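You operate a simulated robot arm through the tools that you are given. There is no shell and no other tool.

Carry out the task below with a simulated robot arm. There is one attempt and no reset: what you move stays moved.

JOB
Pressure-test the joint on the grey gauge plate, then vent it.
Fine: first brass nut tight and blue valve shut; pump into the green band, wait for the green lamp.

Only the result counts: the job must be done as asked and must still hold three seconds after the hand-in. Knocking over, shifting, dropping, spilling or breaking anything else fails it.

ROBOT AND FRAMES
A 6-joint arm with a two-finger gripper, fixed in place. Base frame: the origin is on the floor under the middle of its stand, x ahead of it, y to its left, z up. Units: cm, degrees, N and s.
It reaches about 141.7 cm from its shoulder. Its first joint turns from -166.0 to 166.0 degrees. Payload 3.43 kg.
The tool frame sits at the grasp point between the pads (the TCP): z along the fingers, y along the line on which they close. The tips reach 2 cm beyond it. The gripper opens to 19 cm; its body begins 24.8 cm behind the TCP.
Orientation is told as [roll, pitch, yaw] about the base's x, y, z axes, in that order, counted from this pose: with the fingers straight down and closing along the base's y, the tool's x points along the base's -x, its y along +y and its z along -z.

CONTROLS
- The arm moves only by the tool servo_tool. Its argument "plan" is a list of rows, each an object (a shift or turn left out is 0, a gripper value left out holds the last) with "dp": the shift along the tool's x, y, z in cm, a list of three; "rotation": the turn, a rotation vector about the tool's x, y, z in degrees, a list of three; "hand": the finger opening in cm, from 0 to 19. In form: [{"dp": [tx, ty, tz], "rotation": [rx, ry, rz], "hand": hand}, ...]. A call has 1 to 20 rows; each row shifts and turns the commanded pose from where the row before left it, along the tool's axes as they then stand. A row lasts 0.2 s, in which the tool goes at most 5 cm and 8.6 degrees; a call with a longer step from one row to the next is refused whole, and so is a gripper value outside its range. Where a pose cannot be reached the arm comes as near as it can. A force on the tool above 40 N (or 10 N above the force at the start of the call, whichever is more), or a blocked arm, ends the call early, and 0.2 s more pass. Each finger travels about 15.3 cm/s and halts on what it meets, pressing with about 23 N; the grip force reading is that of the motor and also rises with nothing between the fingers. The clock runs only during rows and for 0.2 s after the last one: add rows that do not move to give the fingers time. It gives the time, the measured TCP pose, the force on the tool (base axes), the opening and the grip force at its end, in the units of the frame above (readings bear some noise), with the torque about the TCP (base axes, N m) and any sound that the robot's microphone picked up, and new pictures: "show" is both (left out), scene, wrist or none.
- Cameras (640 x 400 px; columns grow to the right, rows downward): "scene" is fixed at [21.88, 64.91, 156.26]; the picture's right is [-0.69, -0.73, 0.00], its down [-0.38, 0.36, -0.85] and it looks along [0.62, -0.59, -0.52] (base axes); focal length 309 px, centre (320, 200). "wrist" rides on the gripper at [7, -0.8, -28.8] in the tool frame; the picture's right is [0.12, 0.99, 0.00], its down [-0.96, 0.12, -0.25] and it looks along [-0.25, 0.03, 0.97] (tool axes); focal length 261 px, centre (320, 200). There is no depth. A picture from a camera that has moved, and an enlarged one, comes with that camera's place and axes in the base frame and with its lens.
- raise_lower(by): moves the trunk up (or, below 0, down) by that many cm; the arm rides with it, the base frame stays. It gives what a move gives, with no picture.
- close_up(camera, box): a new picture of the part [left, top, right, bottom] of that camera's present view, enlarged. It takes no simulated time.
- finish_job(): hands the job in; it is judged then, once.

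Nothing tells you positions but the pictures and the camera data. Unless the task says otherwise, let go and move clear before handing in.

The tools are called as name(argument=value, ...) on one line, values as JSON. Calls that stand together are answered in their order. servo_tool: Moves the arm, as the interface text tells. Its arguments: {"type":"object","properties":{"plan":{"type":"array","items":{"type":"object","properties":{"dp":{"type":"array","items":{"type":"number"}},"rotation":{"type":"array","items":{"type":"number"}},"hand":{"type":"number"}}}},"show":{"type":"string","enum":["both","scene","wrist","none"]}},"required":["plan"]} The other tools are called the same way: raise_lower (by) moves the trunk up or down; close_up (camera, box) takes an enlarged picture of a part of a camera's view; finish_job () hands the job in.

At the start:

```text
time: 0.0
tool_pos: [62.89, 25.4, 130.09]
orientation: [0.0, 0.0, 0.0]
wrist_force: [1.0, 0.7, 0.3]
torque: [0.01, 0.0, 0.01]
finger_gap: 18.99
gripper_force: 0.1
trunk travel left (down, up): [-20.0, 24.0]
```

scene: 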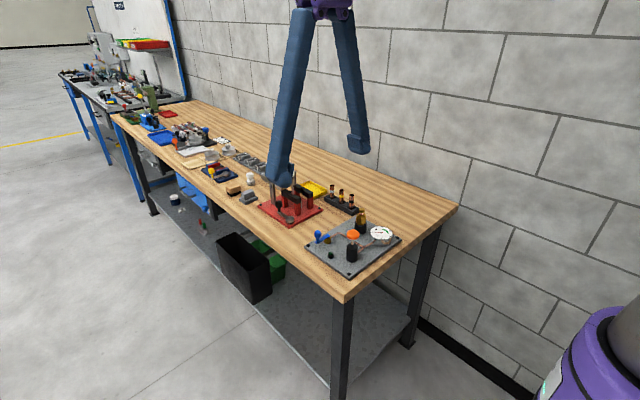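
wrist: 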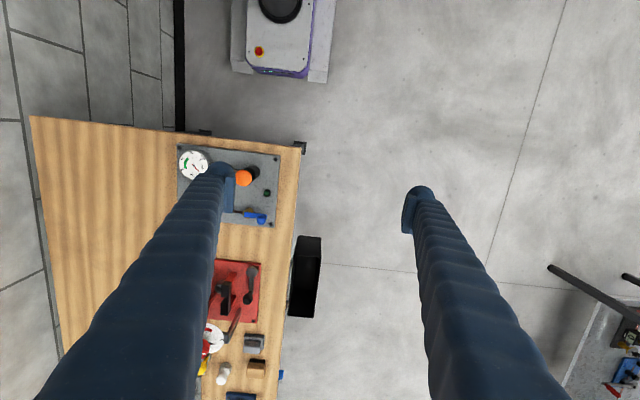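

I see a workbench with a grey gauge plate at its near end, carrying a gauge, an orange knob or pump, a blue valve and a brass fitting. I'll enlarge both views to study it before moving.

close_up(camera="scene", box=[290, 190, 420, 290])

close_up(camera="wrist", box=[160, 130, 310, 240])

```text
4.00 times, centred on (355, 240) of scene
camera zoom: at [21.88, 64.91, 156.26], right [-0.69, -0.73, 0.0], down [-0.38, 0.36, -0.85], along [0.62, -0.59, -0.52], focal length 1236 px, centre (180, 40)
```

zoom: 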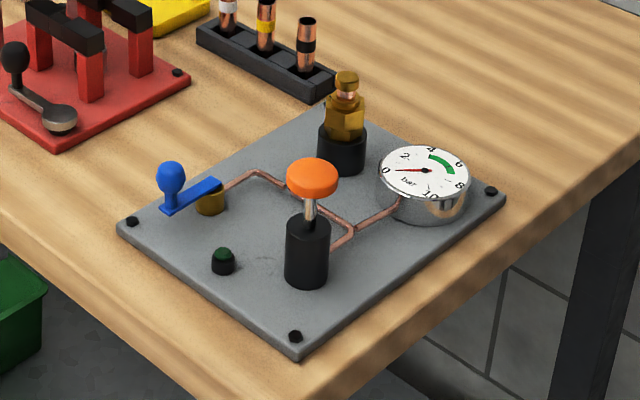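

```text
3.64 times, centred on (235, 185) of wrist
camera zoom: at [55.75, 24.57, 158.81], right [-0.12, 0.99, 0.0], down [0.96, 0.12, 0.25], along [0.25, 0.03, -0.97], focal length 948 px, centre (629, 254)
```

zoom: 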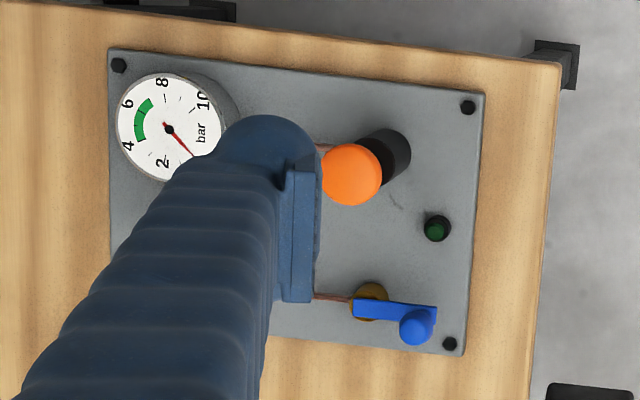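

The plate has a black and brass fitting with a hex nut, a blue lever valve (lever along +y, in line with the pipe, so probably open), an orange plunger pump, a gauge with a green band at about 4–6 bar, and a green lamp. The plate top is near z≈90.5. I'll move high over the plate for a clear wrist view.

servo_tool(plan=[{"dp": [-1.5, -4, 0]}, {"dp": [-1.5, -4, 0]}, {"dp": [-1.5, -4, 0]}, {"dp": [-1.5, -4, 0]}, {"dp": [-1.5, -4, 0]}, {"dp": [-1.5, -4, 0]}, {}, {}])

```text
time: 1.8
tool_pos: [72.0, 1.37, 129.91]
orientation: [-0.1, 0.1, 0.0]
wrist_force: [0.5, -0.4, -0.7]
torque: [-0.14, -0.03, 0.0]
finger_gap: 19.02
gripper_force: 0.2
trunk travel left (down, up): [-20.0, 24.0]
camera wrist: at [64.96, 0.61, 158.7], right [-0.12, 0.99, 0.0], down [0.96, 0.12, 0.25], along [0.24, 0.03, -0.97], focal length 261 px, centre (320, 200)
```

scene: 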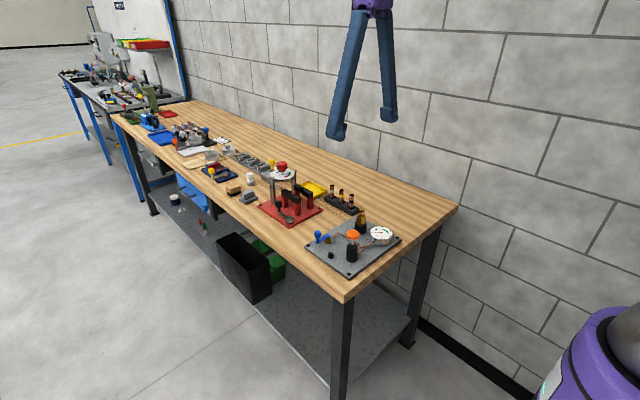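
wrist: 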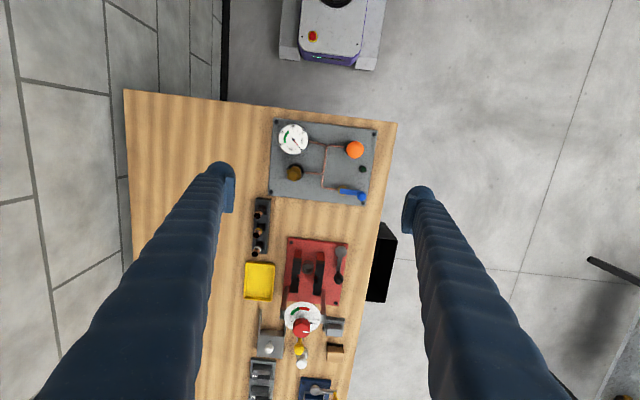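

close_up(camera="wrist", box=[256, 110, 400, 210])

close_up(camera="scene", box=[330, 195, 410, 245])

close_up(camera="scene", box=[300, 215, 380, 265])

```text
4.00 times, centred on (328, 160) of wrist
camera zoom: at [64.96, 0.61, 158.7], right [-0.12, 0.99, 0.0], down [0.96, 0.12, 0.25], along [0.24, 0.03, -0.97], focal length 1043 px, centre (288, 360)
```

zoom: 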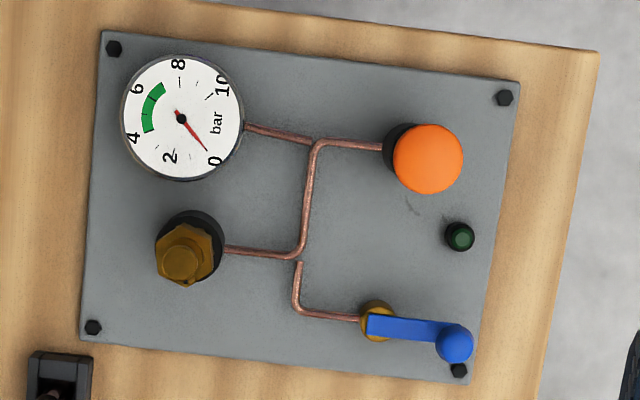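

```text
8.00 times, centred on (370, 220) of scene
camera zoom: at [21.88, 64.91, 156.26], right [-0.69, -0.73, 0.0], down [-0.38, 0.36, -0.85], along [0.62, -0.59, -0.52], focal length 2471 px, centre (-80, 40)
```

zoom: 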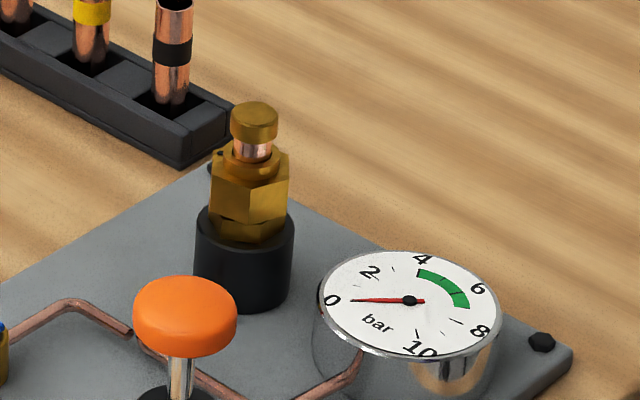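

```text
8.00 times, centred on (340, 240) of scene
camera zoom: at [21.88, 64.91, 156.26], right [-0.69, -0.73, 0.0], down [-0.38, 0.36, -0.85], along [0.62, -0.59, -0.52], focal length 2471 px, centre (160, -120)
```

zoom: 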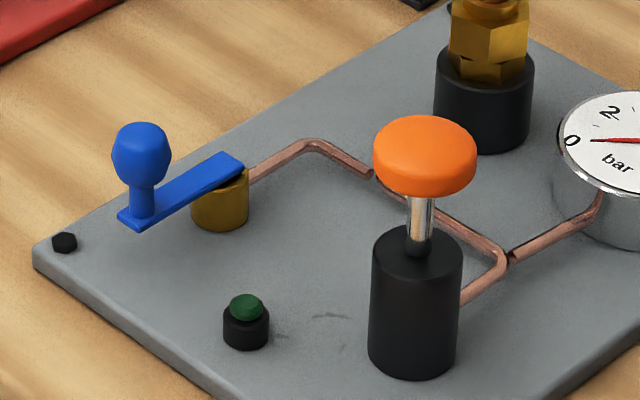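

The view is clear now. My estimates are: fitting axis (74.4, −4.1) with the nut at z≈97 and cap top at 100.7, pump knob (67.4, 8.5, 101), valve pivot about (77.8, 8) with the lever ball at (78.2, 12.45, 97), lamp (72.2, 12.4) and gauge (67, −5.5). I'll go lower for sharper wrist pictures, so I can read the hex orientation.

servo_tool(plan=[{"dp": [0.8, 0, 3.5]}, {"dp": [0.8, 0, 3.5]}, {"dp": [0.8, 0, 3.5]}, {"dp": [0.8, 0, 3.5]}, {}, {}], show="both")

close_up(camera="wrist", box=[260, 90, 400, 180])

close_up(camera="wrist", box=[260, 170, 400, 260])

close_up(camera="scene", box=[350, 200, 374, 235])

```text
time: 3.2
tool_pos: [68.57, 1.45, 116.05]
orientation: [0.0, 0.0, 0.0]
wrist_force: [0.4, 0.3, 0.9]
torque: [0.04, -0.04, 0.01]
finger_gap: 19.01
gripper_force: 0.2
trunk travel left (down, up): [-20.0, 24.0]
camera wrist: at [61.41, 0.69, 144.76], right [-0.12, 0.99, 0.0], down [0.96, 0.12, 0.25], along [0.25, 0.03, -0.97], focal length 261 px, centre (320, 200)
```

scene: 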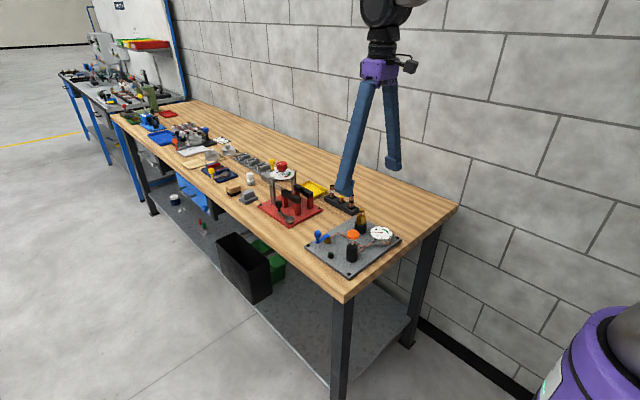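
wrist: 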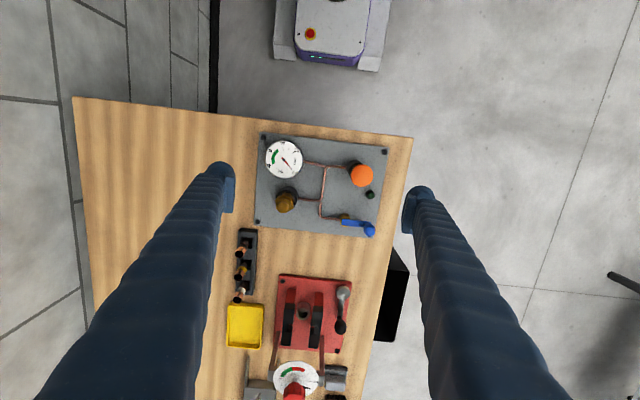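

```text
4.44 times, centred on (330, 135) of wrist
camera zoom: at [61.41, 0.69, 144.76], right [-0.12, 0.99, 0.0], down [0.96, 0.12, 0.25], along [0.25, 0.03, -0.97], focal length 1158 px, centre (276, 489)
```

zoom: 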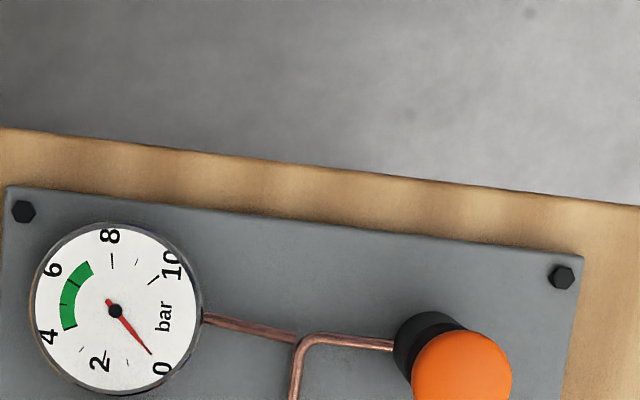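

```text
4.44 times, centred on (330, 215) of wrist
camera zoom: at [61.41, 0.69, 144.76], right [-0.12, 0.99, 0.0], down [0.96, 0.12, 0.25], along [0.25, 0.03, -0.97], focal length 1158 px, centre (276, 133)
```

zoom: 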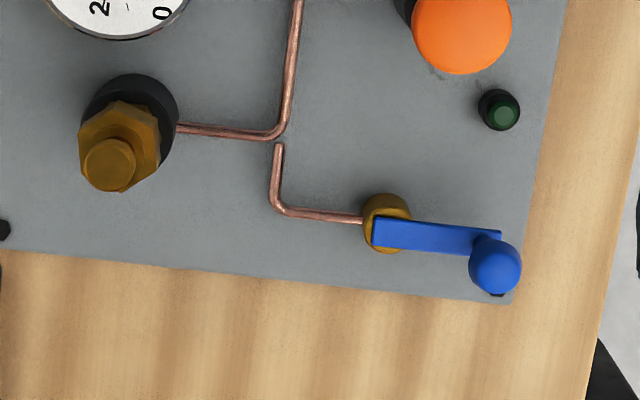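

```text
11.43 times, centred on (362, 218) of scene
camera zoom: at [21.88, 64.91, 156.26], right [-0.69, -0.73, 0.0], down [-0.38, 0.36, -0.85], along [0.62, -0.59, -0.52], focal length 3530 px, centre (-160, 0)
```

zoom: 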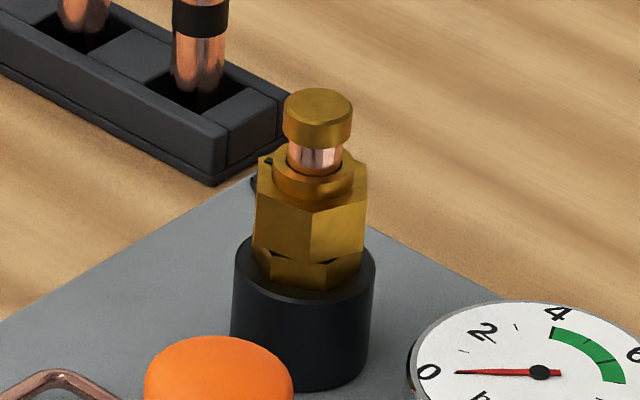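

The nut is the wide brass hex, about 3.2 cm across flats, with a round collar, copper stub and cap above it. Next I'll zoom in to find the flats' directions.

close_up(camera="wrist", box=[272, 186, 304, 216])

close_up(camera="wrist", box=[335, 205, 385, 240])

close_up(camera="scene", box=[352, 206, 374, 226])

close_up(camera="scene", box=[310, 225, 345, 250])

```text
13.33 times, centred on (288, 201) of wrist
camera zoom: at [61.41, 0.69, 144.76], right [-0.12, 0.99, 0.0], down [0.96, 0.12, 0.25], along [0.25, 0.03, -0.97], focal length 3475 px, centre (747, 187)
```

zoom: 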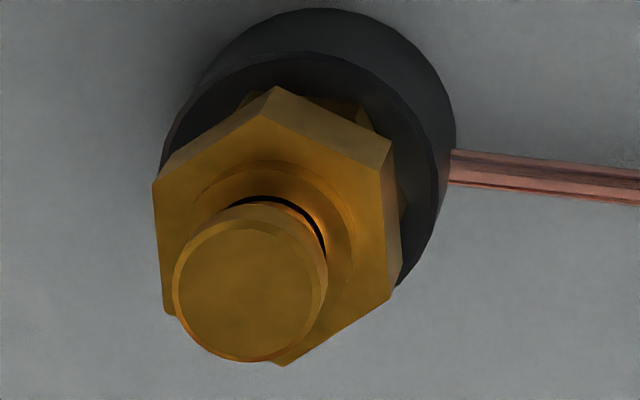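

```text
11.43 times, centred on (360, 222) of wrist
camera zoom: at [61.41, 0.69, 144.76], right [-0.12, 0.99, 0.0], down [0.96, 0.12, 0.25], along [0.25, 0.03, -0.97], focal length 2979 px, centre (-137, -57)
```

zoom: 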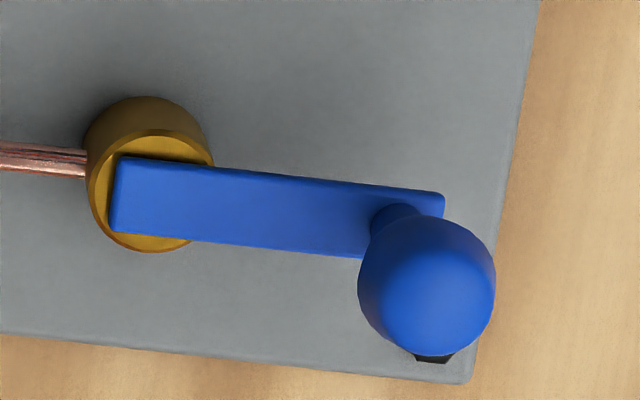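

```text
16.00 times, centred on (363, 216) of scene
camera zoom: at [21.88, 64.91, 156.26], right [-0.69, -0.73, 0.0], down [-0.38, 0.36, -0.85], along [0.62, -0.59, -0.52], focal length 4943 px, centre (-368, -56)
```

zoom: 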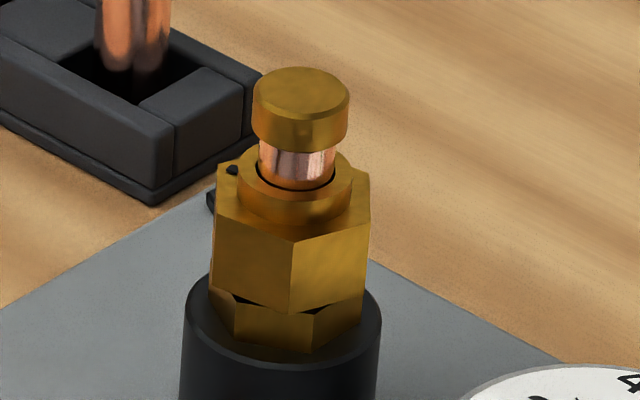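

```text
16.00 times, centred on (328, 238) of scene
camera zoom: at [21.88, 64.91, 156.26], right [-0.69, -0.73, 0.0], down [-0.38, 0.36, -0.85], along [0.62, -0.59, -0.52], focal length 4943 px, centre (200, -400)
```

zoom: 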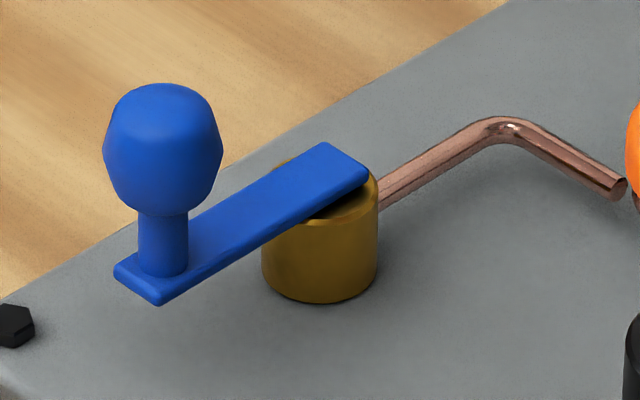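

The hex top face has its vertices at about 10° mod 60°, so the flat normals lie at about 40°, 100° and 160°. The nut spans z≈96.1–97.9, and a fixed body hex sits just below it. I'll go above the fitting axis (74.75, −4.3) with yaw +70°, which leaves room to turn clockwise, and part-close the fingers.

servo_tool(plan=[{"dp": [-2.07, -1.92, 2], "hand": 9}, {"dp": [-2.07, -1.92, 2]}, {"dp": [-2.07, -1.92, 2]}, {"rotation": [0, 0, -7.77]}, {"rotation": [0, 0, -7.77]}, {"rotation": [0, 0, -7.77]}, {"rotation": [0, 0, -7.77]}, {"rotation": [0, 0, -7.77]}, {"rotation": [0, 0, -7.77]}, {"rotation": [0, 0, -7.77]}, {"rotation": [0, 0, -7.77]}, {"rotation": [0, 0, -7.77]}, {}, {}])

close_up(camera="wrist", box=[270, 160, 370, 222])

close_up(camera="scene", box=[320, 160, 420, 260])

```text
time: 6.2
tool_pos: [74.76, -4.56, 110.15]
orientation: [0.0, 0.0, 70.0]
wrist_force: [0.7, 0.3, -0.2]
torque: [0.0, -0.03, 0.02]
finger_gap: 9.01
gripper_force: 0.0
trunk travel left (down, up): [-20.0, 24.0]
camera wrist: at [73.14, -11.26, 138.91], right [-0.97, 0.23, 0.0], down [0.22, 0.94, 0.25], along [0.06, 0.24, -0.97], focal length 261 px, centre (320, 200)
```

scene: 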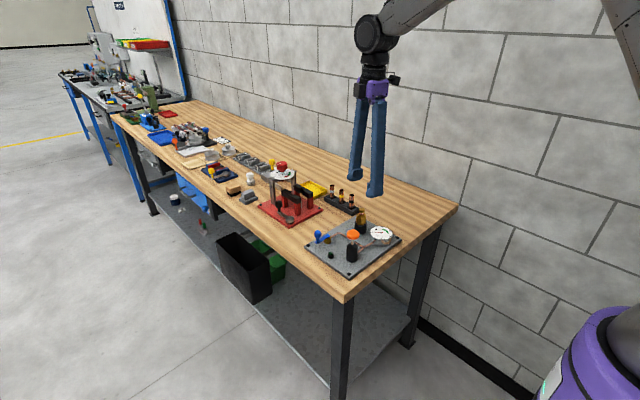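
wrist: 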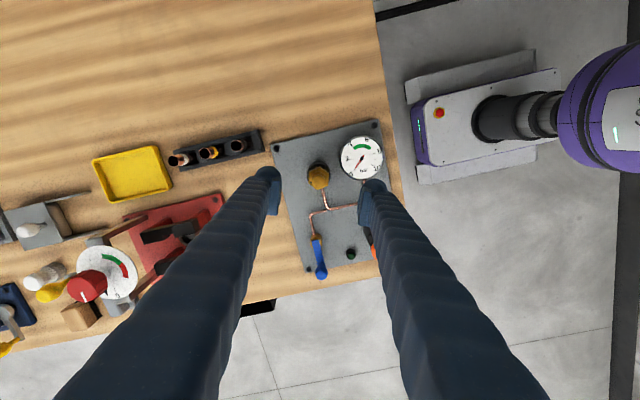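

```text
6.40 times, centred on (320, 191) of wrist
camera zoom: at [73.14, -11.26, 138.91], right [-0.97, 0.23, 0.0], down [0.22, 0.94, 0.25], along [0.06, 0.24, -0.97], focal length 1668 px, centre (320, 258)
```

zoom: 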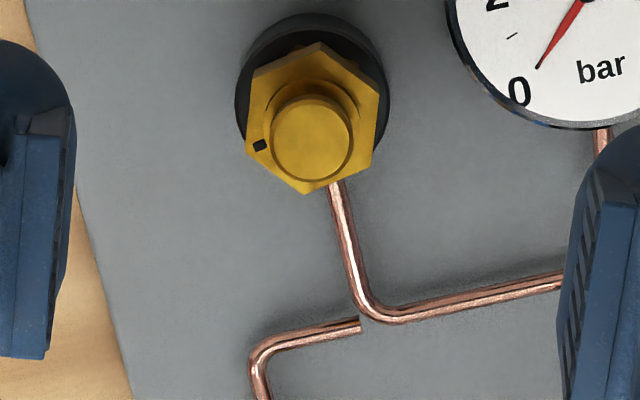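

```text
4.00 times, centred on (370, 210) of scene
camera zoom: at [21.88, 64.91, 156.26], right [-0.69, -0.73, 0.0], down [-0.38, 0.36, -0.85], along [0.62, -0.59, -0.52], focal length 1236 px, centre (120, 160)
```

zoom: 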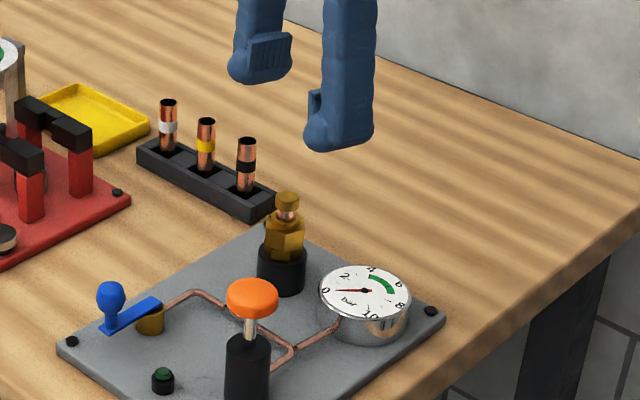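

The gripper is about centred over the nut, within ~0.2 cm, and the pads line up with the flats. A black paint dot on one corner will let me track the turning. I'll lower to just above the cap and check the centring again.

servo_tool(plan=[{"dp": [0, 0, 2]}, {"dp": [0, 0, 2]}, {"dp": [0, 0, 1.5]}, {}, {}])

close_up(camera="wrist", box=[270, 160, 370, 222])

close_up(camera="scene", box=[330, 170, 410, 250])

```text
time: 7.4
tool_pos: [74.7, -4.37, 104.52]
orientation: [0.0, 0.0, 69.9]
wrist_force: [-0.4, 0.0, 0.0]
torque: [-0.01, -0.01, 0.01]
finger_gap: 9.03
gripper_force: 0.0
trunk travel left (down, up): [-20.0, 24.0]
camera wrist: at [73.05, -11.26, 133.34], right [-0.97, 0.23, 0.0], down [0.22, 0.94, 0.25], along [0.06, 0.24, -0.97], focal length 261 px, centre (320, 200)
```

scene: 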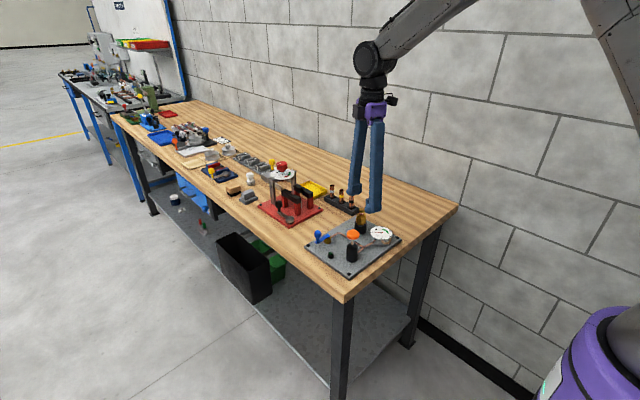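
wrist: 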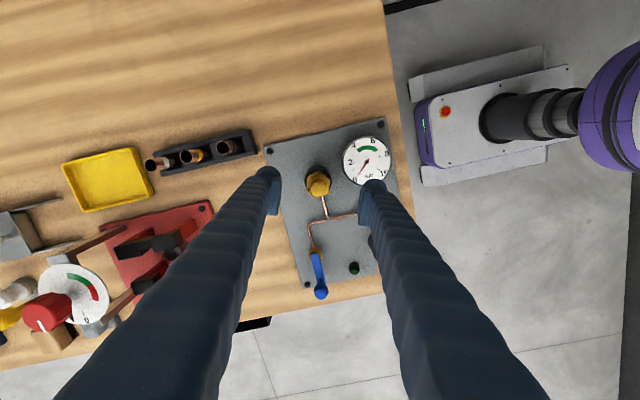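

```text
6.40 times, centred on (320, 191) of wrist
camera zoom: at [73.05, -11.26, 133.34], right [-0.97, 0.23, 0.0], down [0.22, 0.94, 0.25], along [0.06, 0.24, -0.97], focal length 1668 px, centre (320, 258)
```

zoom: 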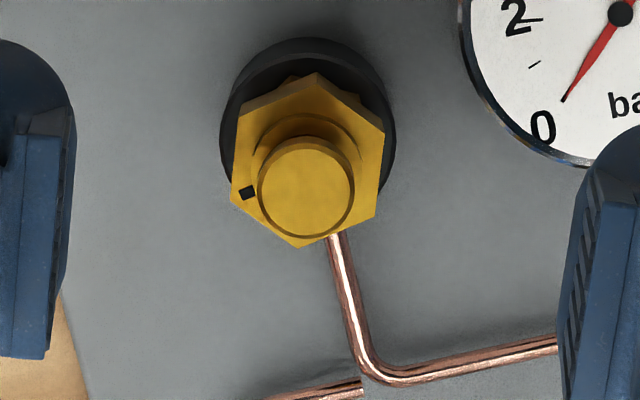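

```text
5.00 times, centred on (370, 210) of scene
camera zoom: at [21.88, 64.91, 156.26], right [-0.69, -0.73, 0.0], down [-0.38, 0.36, -0.85], along [0.62, -0.59, -0.52], focal length 1545 px, centre (70, 150)
```

zoom: 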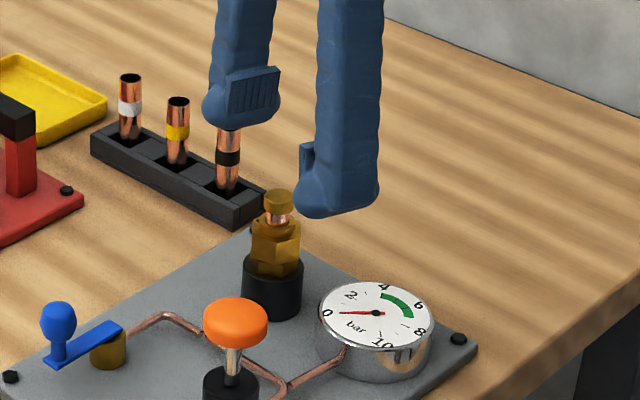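

The axis is about 0.2 cm off in tool −y and 0.1 cm in tool +x, so I'll correct for that. Then I'll narrow the fingers to 7 cm and descend to TCP z≈98.4, with the tips at ≈96.4, just clear of the lower hex.

servo_tool(plan=[{"dp": [0.1, -0.2, 0], "hand": 7}, {"dp": [0, 0, 1.5]}, {"dp": [0, 0, 1.5]}, {"dp": [0, 0, 1.5]}, {"dp": [0, 0, 1.5]}, {}, {}])

close_up(camera="wrist", box=[270, 160, 370, 222])

close_up(camera="scene", box=[340, 190, 400, 240])

```text
time: 9.0
tool_pos: [74.98, -4.7, 98.46]
orientation: [0.1, -0.1, 69.8]
wrist_force: [-0.2, 1.0, 0.0]
torque: [0.02, -0.02, 0.01]
finger_gap: 7.0
gripper_force: 0.0
trunk travel left (down, up): [-20.0, 24.0]
camera wrist: at [73.27, -11.45, 127.46], right [-0.97, 0.23, 0.0], down [0.22, 0.94, 0.25], along [0.06, 0.24, -0.97], focal length 261 px, centre (320, 200)
```

scene: 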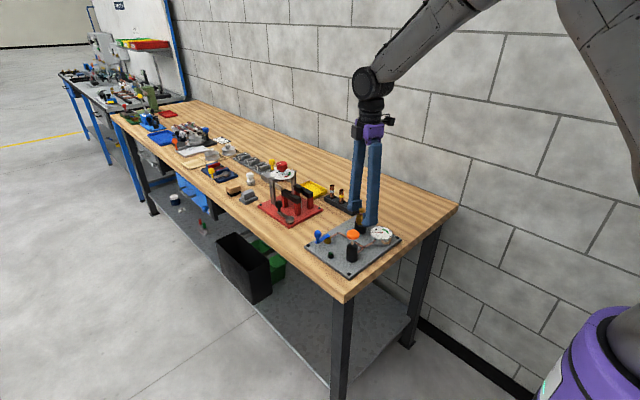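
wrist: 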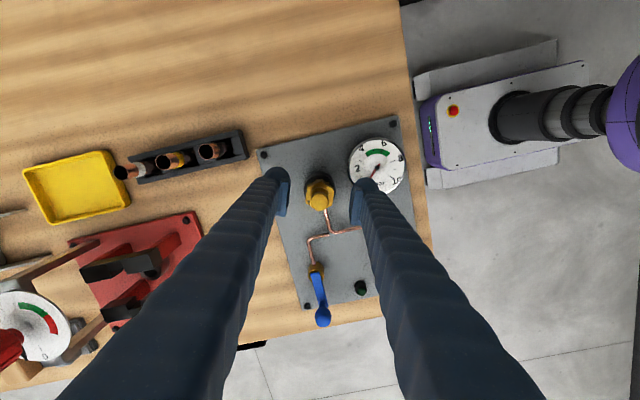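

```text
6.40 times, centred on (320, 191) of wrist
camera zoom: at [73.27, -11.45, 127.46], right [-0.97, 0.23, 0.0], down [0.22, 0.94, 0.25], along [0.06, 0.24, -0.97], focal length 1668 px, centre (320, 258)
```

zoom: 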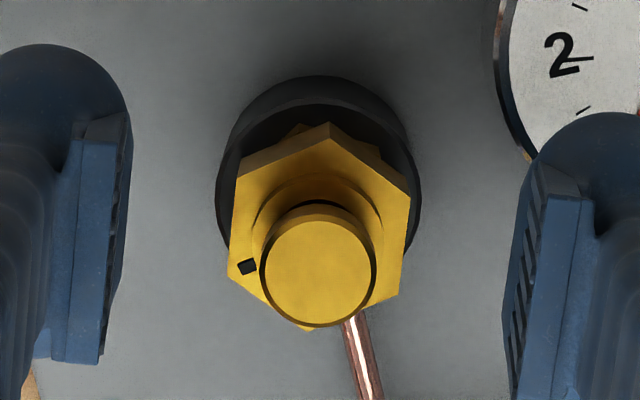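

```text
8.00 times, centred on (370, 215) of scene
camera zoom: at [21.88, 64.91, 156.26], right [-0.69, -0.73, 0.0], down [-0.38, 0.36, -0.85], along [0.62, -0.59, -0.52], focal length 2471 px, centre (-80, 80)
```

zoom: 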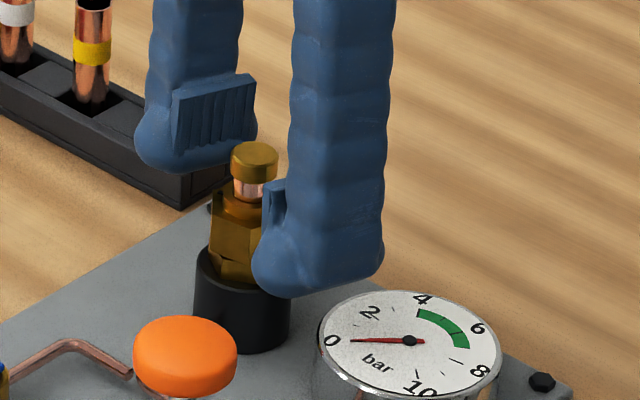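

The nut sits well between the pads. Before closing I want a closer look at how far down the pads reach relative to the nut.

close_up(camera="scene", box=[344, 196, 380, 228])

close_up(camera="wrist", box=[250, 155, 310, 225])

```text
12.50 times, centred on (362, 212) of scene
camera zoom: at [21.88, 64.91, 156.26], right [-0.69, -0.73, 0.0], down [-0.38, 0.36, -0.85], along [0.62, -0.59, -0.52], focal length 3862 px, centre (-205, 50)
```

zoom: 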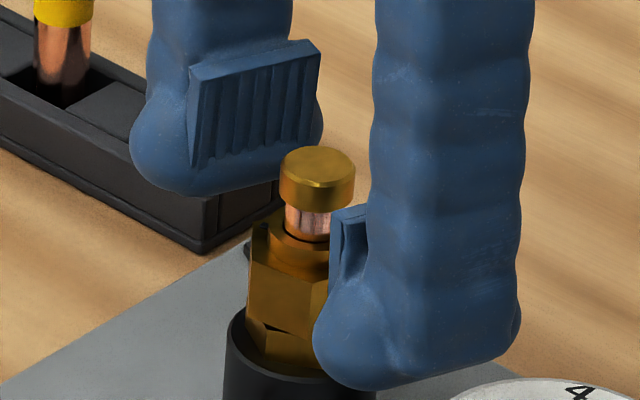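

```text
5.71 times, centred on (280, 190) of wrist
camera zoom: at [73.27, -11.45, 127.46], right [-0.97, 0.23, 0.0], down [0.22, 0.94, 0.25], along [0.06, 0.24, -0.97], focal length 1489 px, centre (549, 257)
```

zoom: 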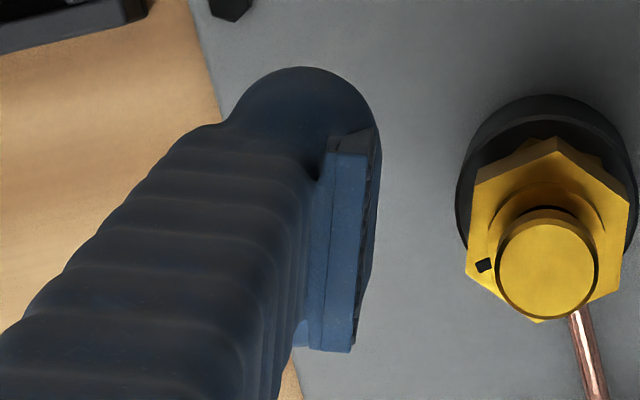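

By both cameras the ridged pads end at roughly TCP height, with a rounded tip below, so at this height they'd only touch the collar. I'll lower 1.6 cm more so the pads overlap the nut, keeping the tips above the black base, and look again.

servo_tool(plan=[{"dp": [0, 0, 0.8]}, {"dp": [0, 0, 0.8]}, {}], show="none")

close_up(camera="scene", box=[344, 196, 380, 228])

close_up(camera="wrist", box=[270, 155, 370, 225])

```text
time: 9.8
tool_pos: [74.87, -4.7, 97.21]
orientation: [0.1, 0.0, 69.8]
wrist_force: [0.5, 0.0, -0.4]
torque: [-0.02, 0.0, 0.01]
finger_gap: 7.0
gripper_force: 0.0
trunk travel left (down, up): [-20.0, 24.0]
```

```text
12.50 times, centred on (362, 212) of scene
camera zoom: at [21.88, 64.91, 156.26], right [-0.69, -0.73, 0.0], down [-0.38, 0.36, -0.85], along [0.62, -0.59, -0.52], focal length 3862 px, centre (-205, 50)
```

zoom: 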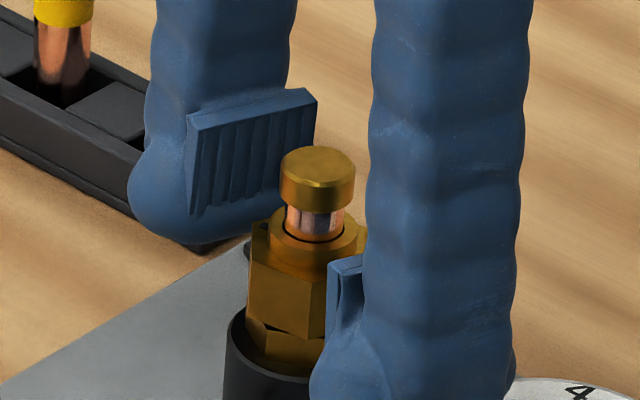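

```text
5.71 times, centred on (320, 190) of wrist
camera zoom: at [73.21, -11.43, 125.91], right [-0.97, 0.23, 0.0], down [0.22, 0.94, 0.25], along [0.06, 0.24, -0.97], focal length 1489 px, centre (320, 257)
```

zoom: 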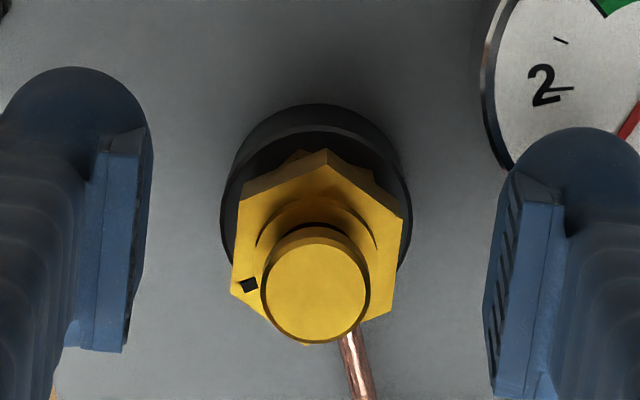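

The pads now overlap the nut by about 1 cm and the centring is within 0.1 cm. I'll lower a further 0.2 cm and close on the flats.

servo_tool(plan=[{"dp": [0, 0, 0.2]}, {"hand": 5}, {"hand": 4}, {"hand": 3}, {"hand": 2}, {"hand": 2}, {"hand": 2}], show="both")

close_up(camera="scene", box=[344, 196, 380, 228])

close_up(camera="wrist", box=[270, 155, 370, 225])

```text
time: 11.4
tool_pos: [74.98, -4.71, 96.93]
orientation: [0.0, -0.1, 69.9]
wrist_force: [6.1, -3.1, 0.3]
torque: [-0.02, -0.06, -0.02]
finger_gap: 3.37
gripper_force: 45.0
trunk travel left (down, up): [-20.0, 24.0]
camera wrist: at [73.26, -11.47, 125.65], right [-0.97, 0.23, 0.0], down [0.22, 0.94, 0.25], along [0.06, 0.24, -0.97], focal length 261 px, centre (320, 200)
```

scene: 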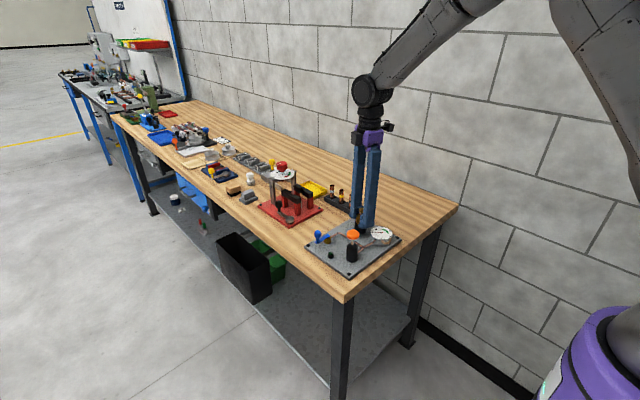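
wrist: 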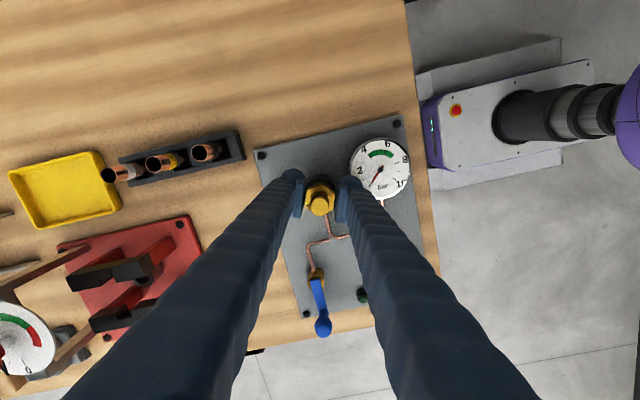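

```text
12.50 times, centred on (362, 212) of scene
camera zoom: at [21.88, 64.91, 156.26], right [-0.69, -0.73, 0.0], down [-0.38, 0.36, -0.85], along [0.62, -0.59, -0.52], focal length 3862 px, centre (-205, 50)
```

zoom: 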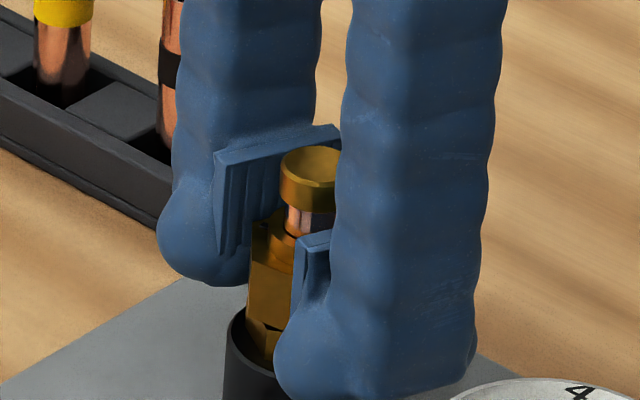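

```text
5.71 times, centred on (320, 190) of wrist
camera zoom: at [73.26, -11.47, 125.65], right [-0.97, 0.23, 0.0], down [0.22, 0.94, 0.25], along [0.06, 0.24, -0.97], focal length 1489 px, centre (320, 257)
```

zoom: 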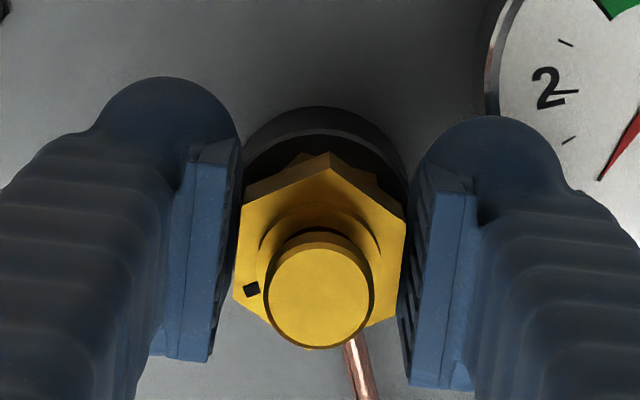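

The nut is gripped: gap 3.37 cm, with a light side force of about 6 N. I'll nudge 0.08 cm to centre, then turn clockwise from above (+tool z) in small steps while watching the torque.

servo_tool(plan=[{"dp": [0, -0.08, 0]}, {"rotation": [0, 0, 3]}, {"rotation": [0, 0, 4]}, {"rotation": [0, 0, 4]}, {"rotation": [0, 0, 4]}], show="wrist")

close_up(camera="wrist", box=[270, 155, 370, 225])

```text
time: 12.6
tool_pos: [74.97, -4.62, 96.86]
orientation: [0.0, 0.0, 55.0]
wrist_force: [-4.3, -2.0, 24.1]
torque: [-0.1, 0.16, 0.01]
finger_gap: 3.36
gripper_force: 45.1
trunk travel left (down, up): [-20.0, 24.0]
camera wrist: at [71.46, -10.79, 125.64], right [-0.88, 0.47, 0.0], down [0.46, 0.85, 0.25], along [0.12, 0.22, -0.97], focal length 261 px, centre (320, 200)
```

wrist: 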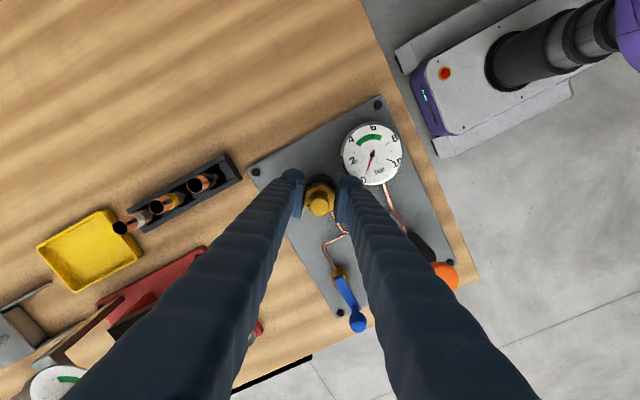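

```text
5.71 times, centred on (320, 190) of wrist
camera zoom: at [71.46, -10.79, 125.64], right [-0.88, 0.47, 0.0], down [0.46, 0.85, 0.25], along [0.12, 0.22, -0.97], focal length 1489 px, centre (320, 257)
```

zoom: 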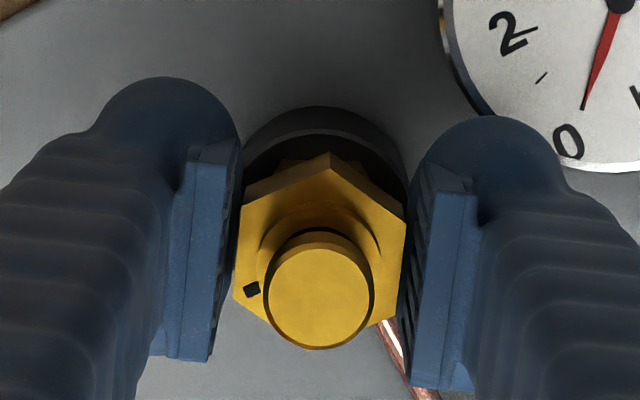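

The nut turned 15° with the gripper, since the dot stayed fixed relative to the pads. A 24 N vertical load appeared, though, so I'll raise slightly to see whether that relieves it.

servo_tool(plan=[{"dp": [0, 0, -0.1]}, {}], show="none")

close_up(camera="scene", box=[344, 196, 380, 228])

```text
time: 13.2
tool_pos: [74.83, -4.69, 96.84]
orientation: [0.2, 0.1, 54.9]
wrist_force: [-7.8, -1.3, 13.3]
torque: [0.13, -0.09, -0.04]
finger_gap: 3.38
gripper_force: 44.7
trunk travel left (down, up): [-20.0, 24.0]
```

```text
12.50 times, centred on (362, 212) of scene
camera zoom: at [21.88, 64.91, 156.26], right [-0.69, -0.73, 0.0], down [-0.38, 0.36, -0.85], along [0.62, -0.59, -0.52], focal length 3862 px, centre (-205, 50)
```

zoom: 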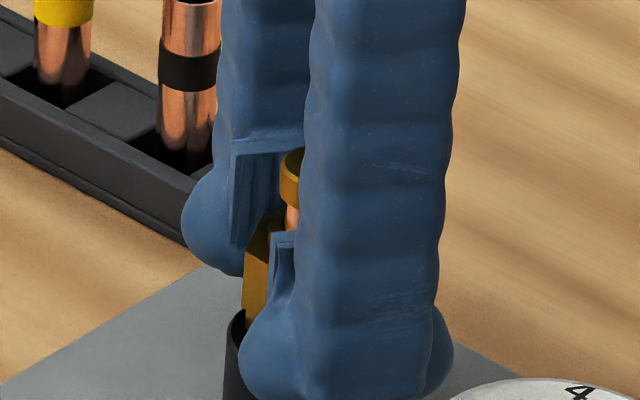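

Raising relieved it, so a fingertip is lightly touching something below. I'll raise another 0.12 cm and keep turning clockwise.

servo_tool(plan=[{"dp": [0, 0, -0.12]}, {"rotation": [0, 0, 4]}, {"rotation": [0, 0, 4]}, {"rotation": [0, 0, 4]}, {"rotation": [0, 0, 3]}], show="none")

close_up(camera="wrist", box=[270, 155, 370, 225])

```text
time: 14.4
tool_pos: [74.83, -4.54, 96.86]
orientation: [0.2, 0.2, 39.9]
wrist_force: [-13.4, 4.3, -22.2]
torque: [0.15, -0.07, 0.03]
finger_gap: 3.33
gripper_force: 45.1
trunk travel left (down, up): [-20.0, 24.0]
```

```text
5.71 times, centred on (320, 190) of wrist
camera zoom: at [70.11, -9.69, 125.66], right [-0.73, 0.69, 0.0], down [0.67, 0.71, 0.24], along [0.16, 0.18, -0.97], focal length 1489 px, centre (320, 257)
```

zoom: 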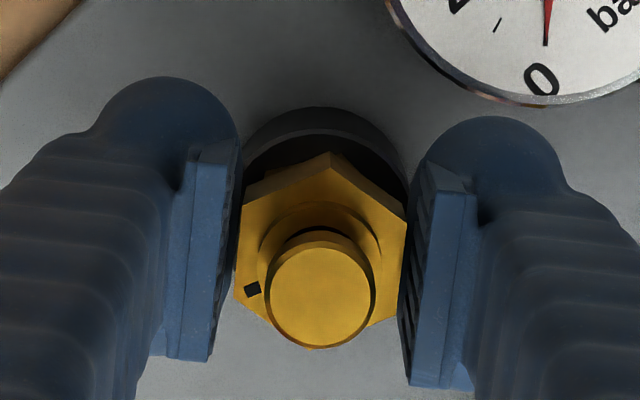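

The nut follows the gripper, 30° so far with very low torque, so it was loose. I'll ease the z and side loads slightly and continue clockwise.

servo_tool(plan=[{"dp": [0.06, 0.09, 0.15]}, {"rotation": [0, 0, 5]}, {"rotation": [0, 0, 5]}, {"rotation": [0, 0, 5]}, {"rotation": [0, 0, 5]}], show="none")

```text
time: 15.6
tool_pos: [74.88, -4.43, 96.92]
orientation: [-0.1, 0.0, 19.9]
wrist_force: [-17.7, 2.4, -2.5]
torque: [-0.12, 0.64, 0.0]
finger_gap: 3.35
gripper_force: 44.5
trunk travel left (down, up): [-20.0, 24.0]
```

No tightening torque yet, but the side load in −x shows the true axis is slightly toward −x. I'll correct that and continue.

servo_tool(plan=[{"dp": [0.12, 0.04, 0]}, {"rotation": [0, 0, 5]}, {"rotation": [0, 0, 5]}, {"rotation": [0, 0, 5]}, {"rotation": [0, 0, 5]}], show="wrist")

close_up(camera="wrist", box=[270, 155, 370, 225])

```text
time: 16.8
tool_pos: [74.91, -4.48, 96.94]
orientation: [0.0, 0.0, -0.2]
wrist_force: [-10.3, 16.9, -3.4]
torque: [0.16, 0.5, 0.02]
finger_gap: 3.37
gripper_force: 44.9
trunk travel left (down, up): [-20.0, 24.0]
camera wrist: at [67.74, -5.25, 125.65], right [-0.12, 0.99, 0.0], down [0.96, 0.11, 0.25], along [0.25, 0.03, -0.97], focal length 261 px, centre (320, 200)
```

wrist: 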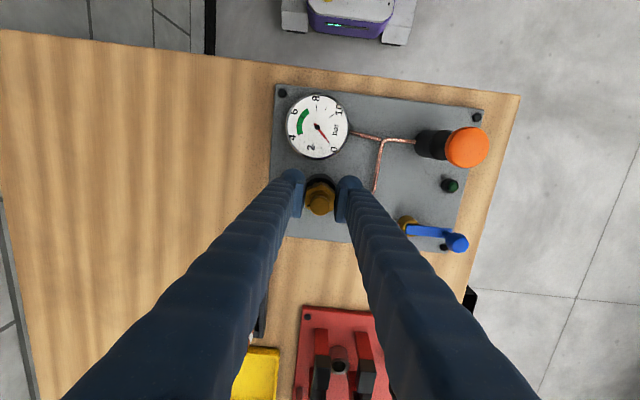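

```text
5.71 times, centred on (320, 190) of wrist
camera zoom: at [67.74, -5.25, 125.65], right [-0.12, 0.99, 0.0], down [0.96, 0.11, 0.25], along [0.25, 0.03, -0.97], focal length 1489 px, centre (320, 257)
```

zoom: 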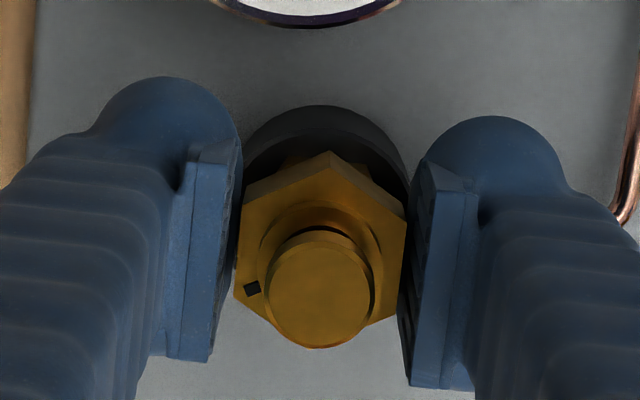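

It has turned 70° and is still free. I'll correct the small side load and keep turning.

servo_tool(plan=[{"dp": [0.08, 0.1, 0]}, {"rotation": [0, 0, 5]}, {"rotation": [0, 0, 5]}, {"rotation": [0, 0, 5]}, {"rotation": [0, 0, 5]}, {"rotation": [0, 0, 5]}, {"rotation": [0, 0, 5]}], show="none")

```text
time: 18.4
tool_pos: [74.89, -4.36, 96.86]
orientation: [0.0, 0.0, -30.0]
wrist_force: [2.8, 9.7, 1.6]
torque: [0.03, -0.19, -0.03]
finger_gap: 3.38
gripper_force: 45.5
trunk travel left (down, up): [-20.0, 24.0]
```

servo_tool(plan=[{"dp": [-0.03, 0.06, 0]}, {"rotation": [0, 0, 5]}, {"rotation": [0, 0, 5]}, {"rotation": [0, 0, 5]}, {"rotation": [0, 0, 5]}, {"rotation": [0, 0, 5]}, {"rotation": [0, 0, 5]}, {"rotation": [0, 0, 5]}, {"rotation": [0, 0, 5]}], show="wrist")

close_up(camera="wrist", box=[270, 155, 370, 225])

```text
time: 20.4
tool_pos: [74.9, -4.38, 96.83]
orientation: [0.0, -0.1, -70.3]
wrist_force: [17.0, 1.2, 20.5]
torque: [-0.29, -0.3, 0.02]
finger_gap: 3.36
gripper_force: 44.6
trunk travel left (down, up): [-20.0, 24.0]
camera wrist: at [71.64, 2.06, 125.63], right [0.89, 0.45, 0.0], down [0.43, -0.87, 0.25], along [0.11, -0.22, -0.97], focal length 261 px, centre (320, 200)
```

wrist: 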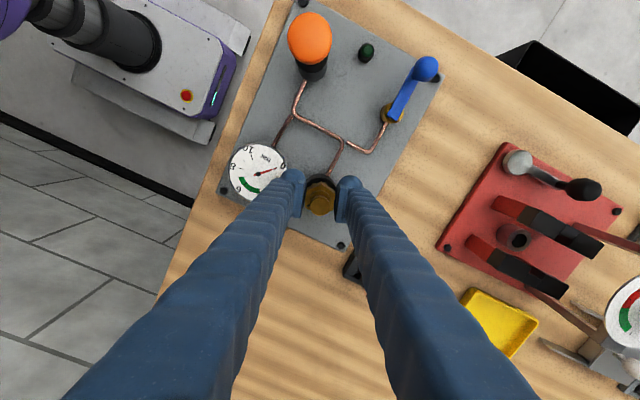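

```text
5.71 times, centred on (320, 190) of wrist
camera zoom: at [71.64, 2.06, 125.63], right [0.89, 0.45, 0.0], down [0.43, -0.87, 0.25], along [0.11, -0.22, -0.97], focal length 1489 px, centre (320, 257)
```

zoom: 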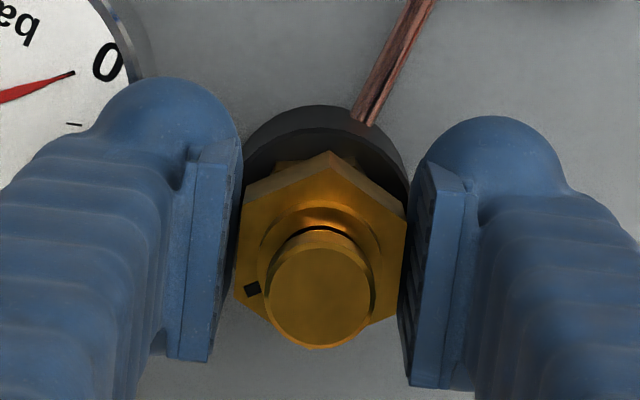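

It's now at 140° with no torque. I'll relieve the loads and continue.

servo_tool(plan=[{"dp": [-0.04, 0.12, -0.15]}, {"rotation": [0, 0, 5]}, {"rotation": [0, 0, 5]}, {"rotation": [0, 0, 5]}, {"rotation": [0, 0, 5]}, {"rotation": [0, 0, 5]}, {"rotation": [0, 0, 5]}], show="none")

```text
time: 22.0
tool_pos: [75.01, -4.44, 96.87]
orientation: [-0.1, 0.0, -100.1]
wrist_force: [15.0, 2.9, -12.8]
torque: [-0.03, -0.1, 0.64]
finger_gap: 3.39
gripper_force: 44.9
trunk travel left (down, up): [-20.0, 24.0]
```

Torque has risen to 0.64 N·m at 170°, so the nut is starting to bite. I'll carry on in small steps.

servo_tool(plan=[{"dp": [0.02, 0.1, 0.1]}, {"rotation": [0, 0, 3]}, {"rotation": [0, 0, 3]}, {"rotation": [0, 0, 3]}], show="none")

close_up(camera="wrist", box=[270, 155, 370, 225])

```text
time: 23.0
tool_pos: [74.96, -4.51, 96.89]
orientation: [-0.1, -0.1, -109.1]
wrist_force: [4.3, 1.3, 5.8]
torque: [-0.07, 0.05, 0.39]
finger_gap: 3.31
gripper_force: 44.7
trunk travel left (down, up): [-20.0, 24.0]
```

```text
5.71 times, centred on (320, 190) of wrist
camera zoom: at [76.48, 2.52, 125.68], right [0.98, -0.21, 0.0], down [-0.21, -0.95, 0.25], along [-0.05, -0.24, -0.97], focal length 1489 px, centre (320, 257)
```

zoom: 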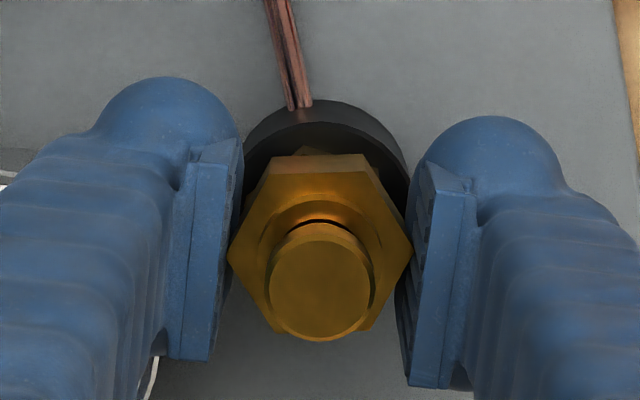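

Torque peaked at about 0.64 N·m, then the pads slipped on the nut. The hex now shows its corners to the pads, so it seems to have stopped at about 140°. I'll look closely to confirm where the nut stopped.

close_up(camera="wrist", box=[300, 180, 342, 215])

close_up(camera="scene", box=[340, 196, 380, 236])

```text
11.43 times, centred on (321, 198) of wrist
camera zoom: at [76.48, 2.52, 125.68], right [0.98, -0.21, 0.0], down [-0.21, -0.95, 0.25], along [-0.05, -0.24, -0.97], focal length 2979 px, centre (309, 229)
```

zoom: 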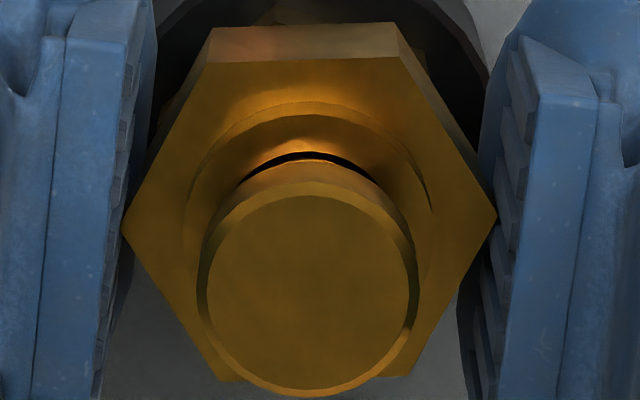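

```text
10.00 times, centred on (360, 216) of scene
camera zoom: at [21.88, 64.91, 156.26], right [-0.69, -0.73, 0.0], down [-0.38, 0.36, -0.85], along [0.62, -0.59, -0.52], focal length 3089 px, centre (-80, 40)
```

zoom: 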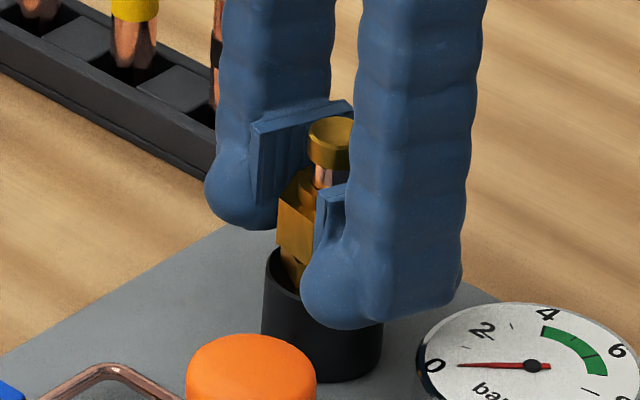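

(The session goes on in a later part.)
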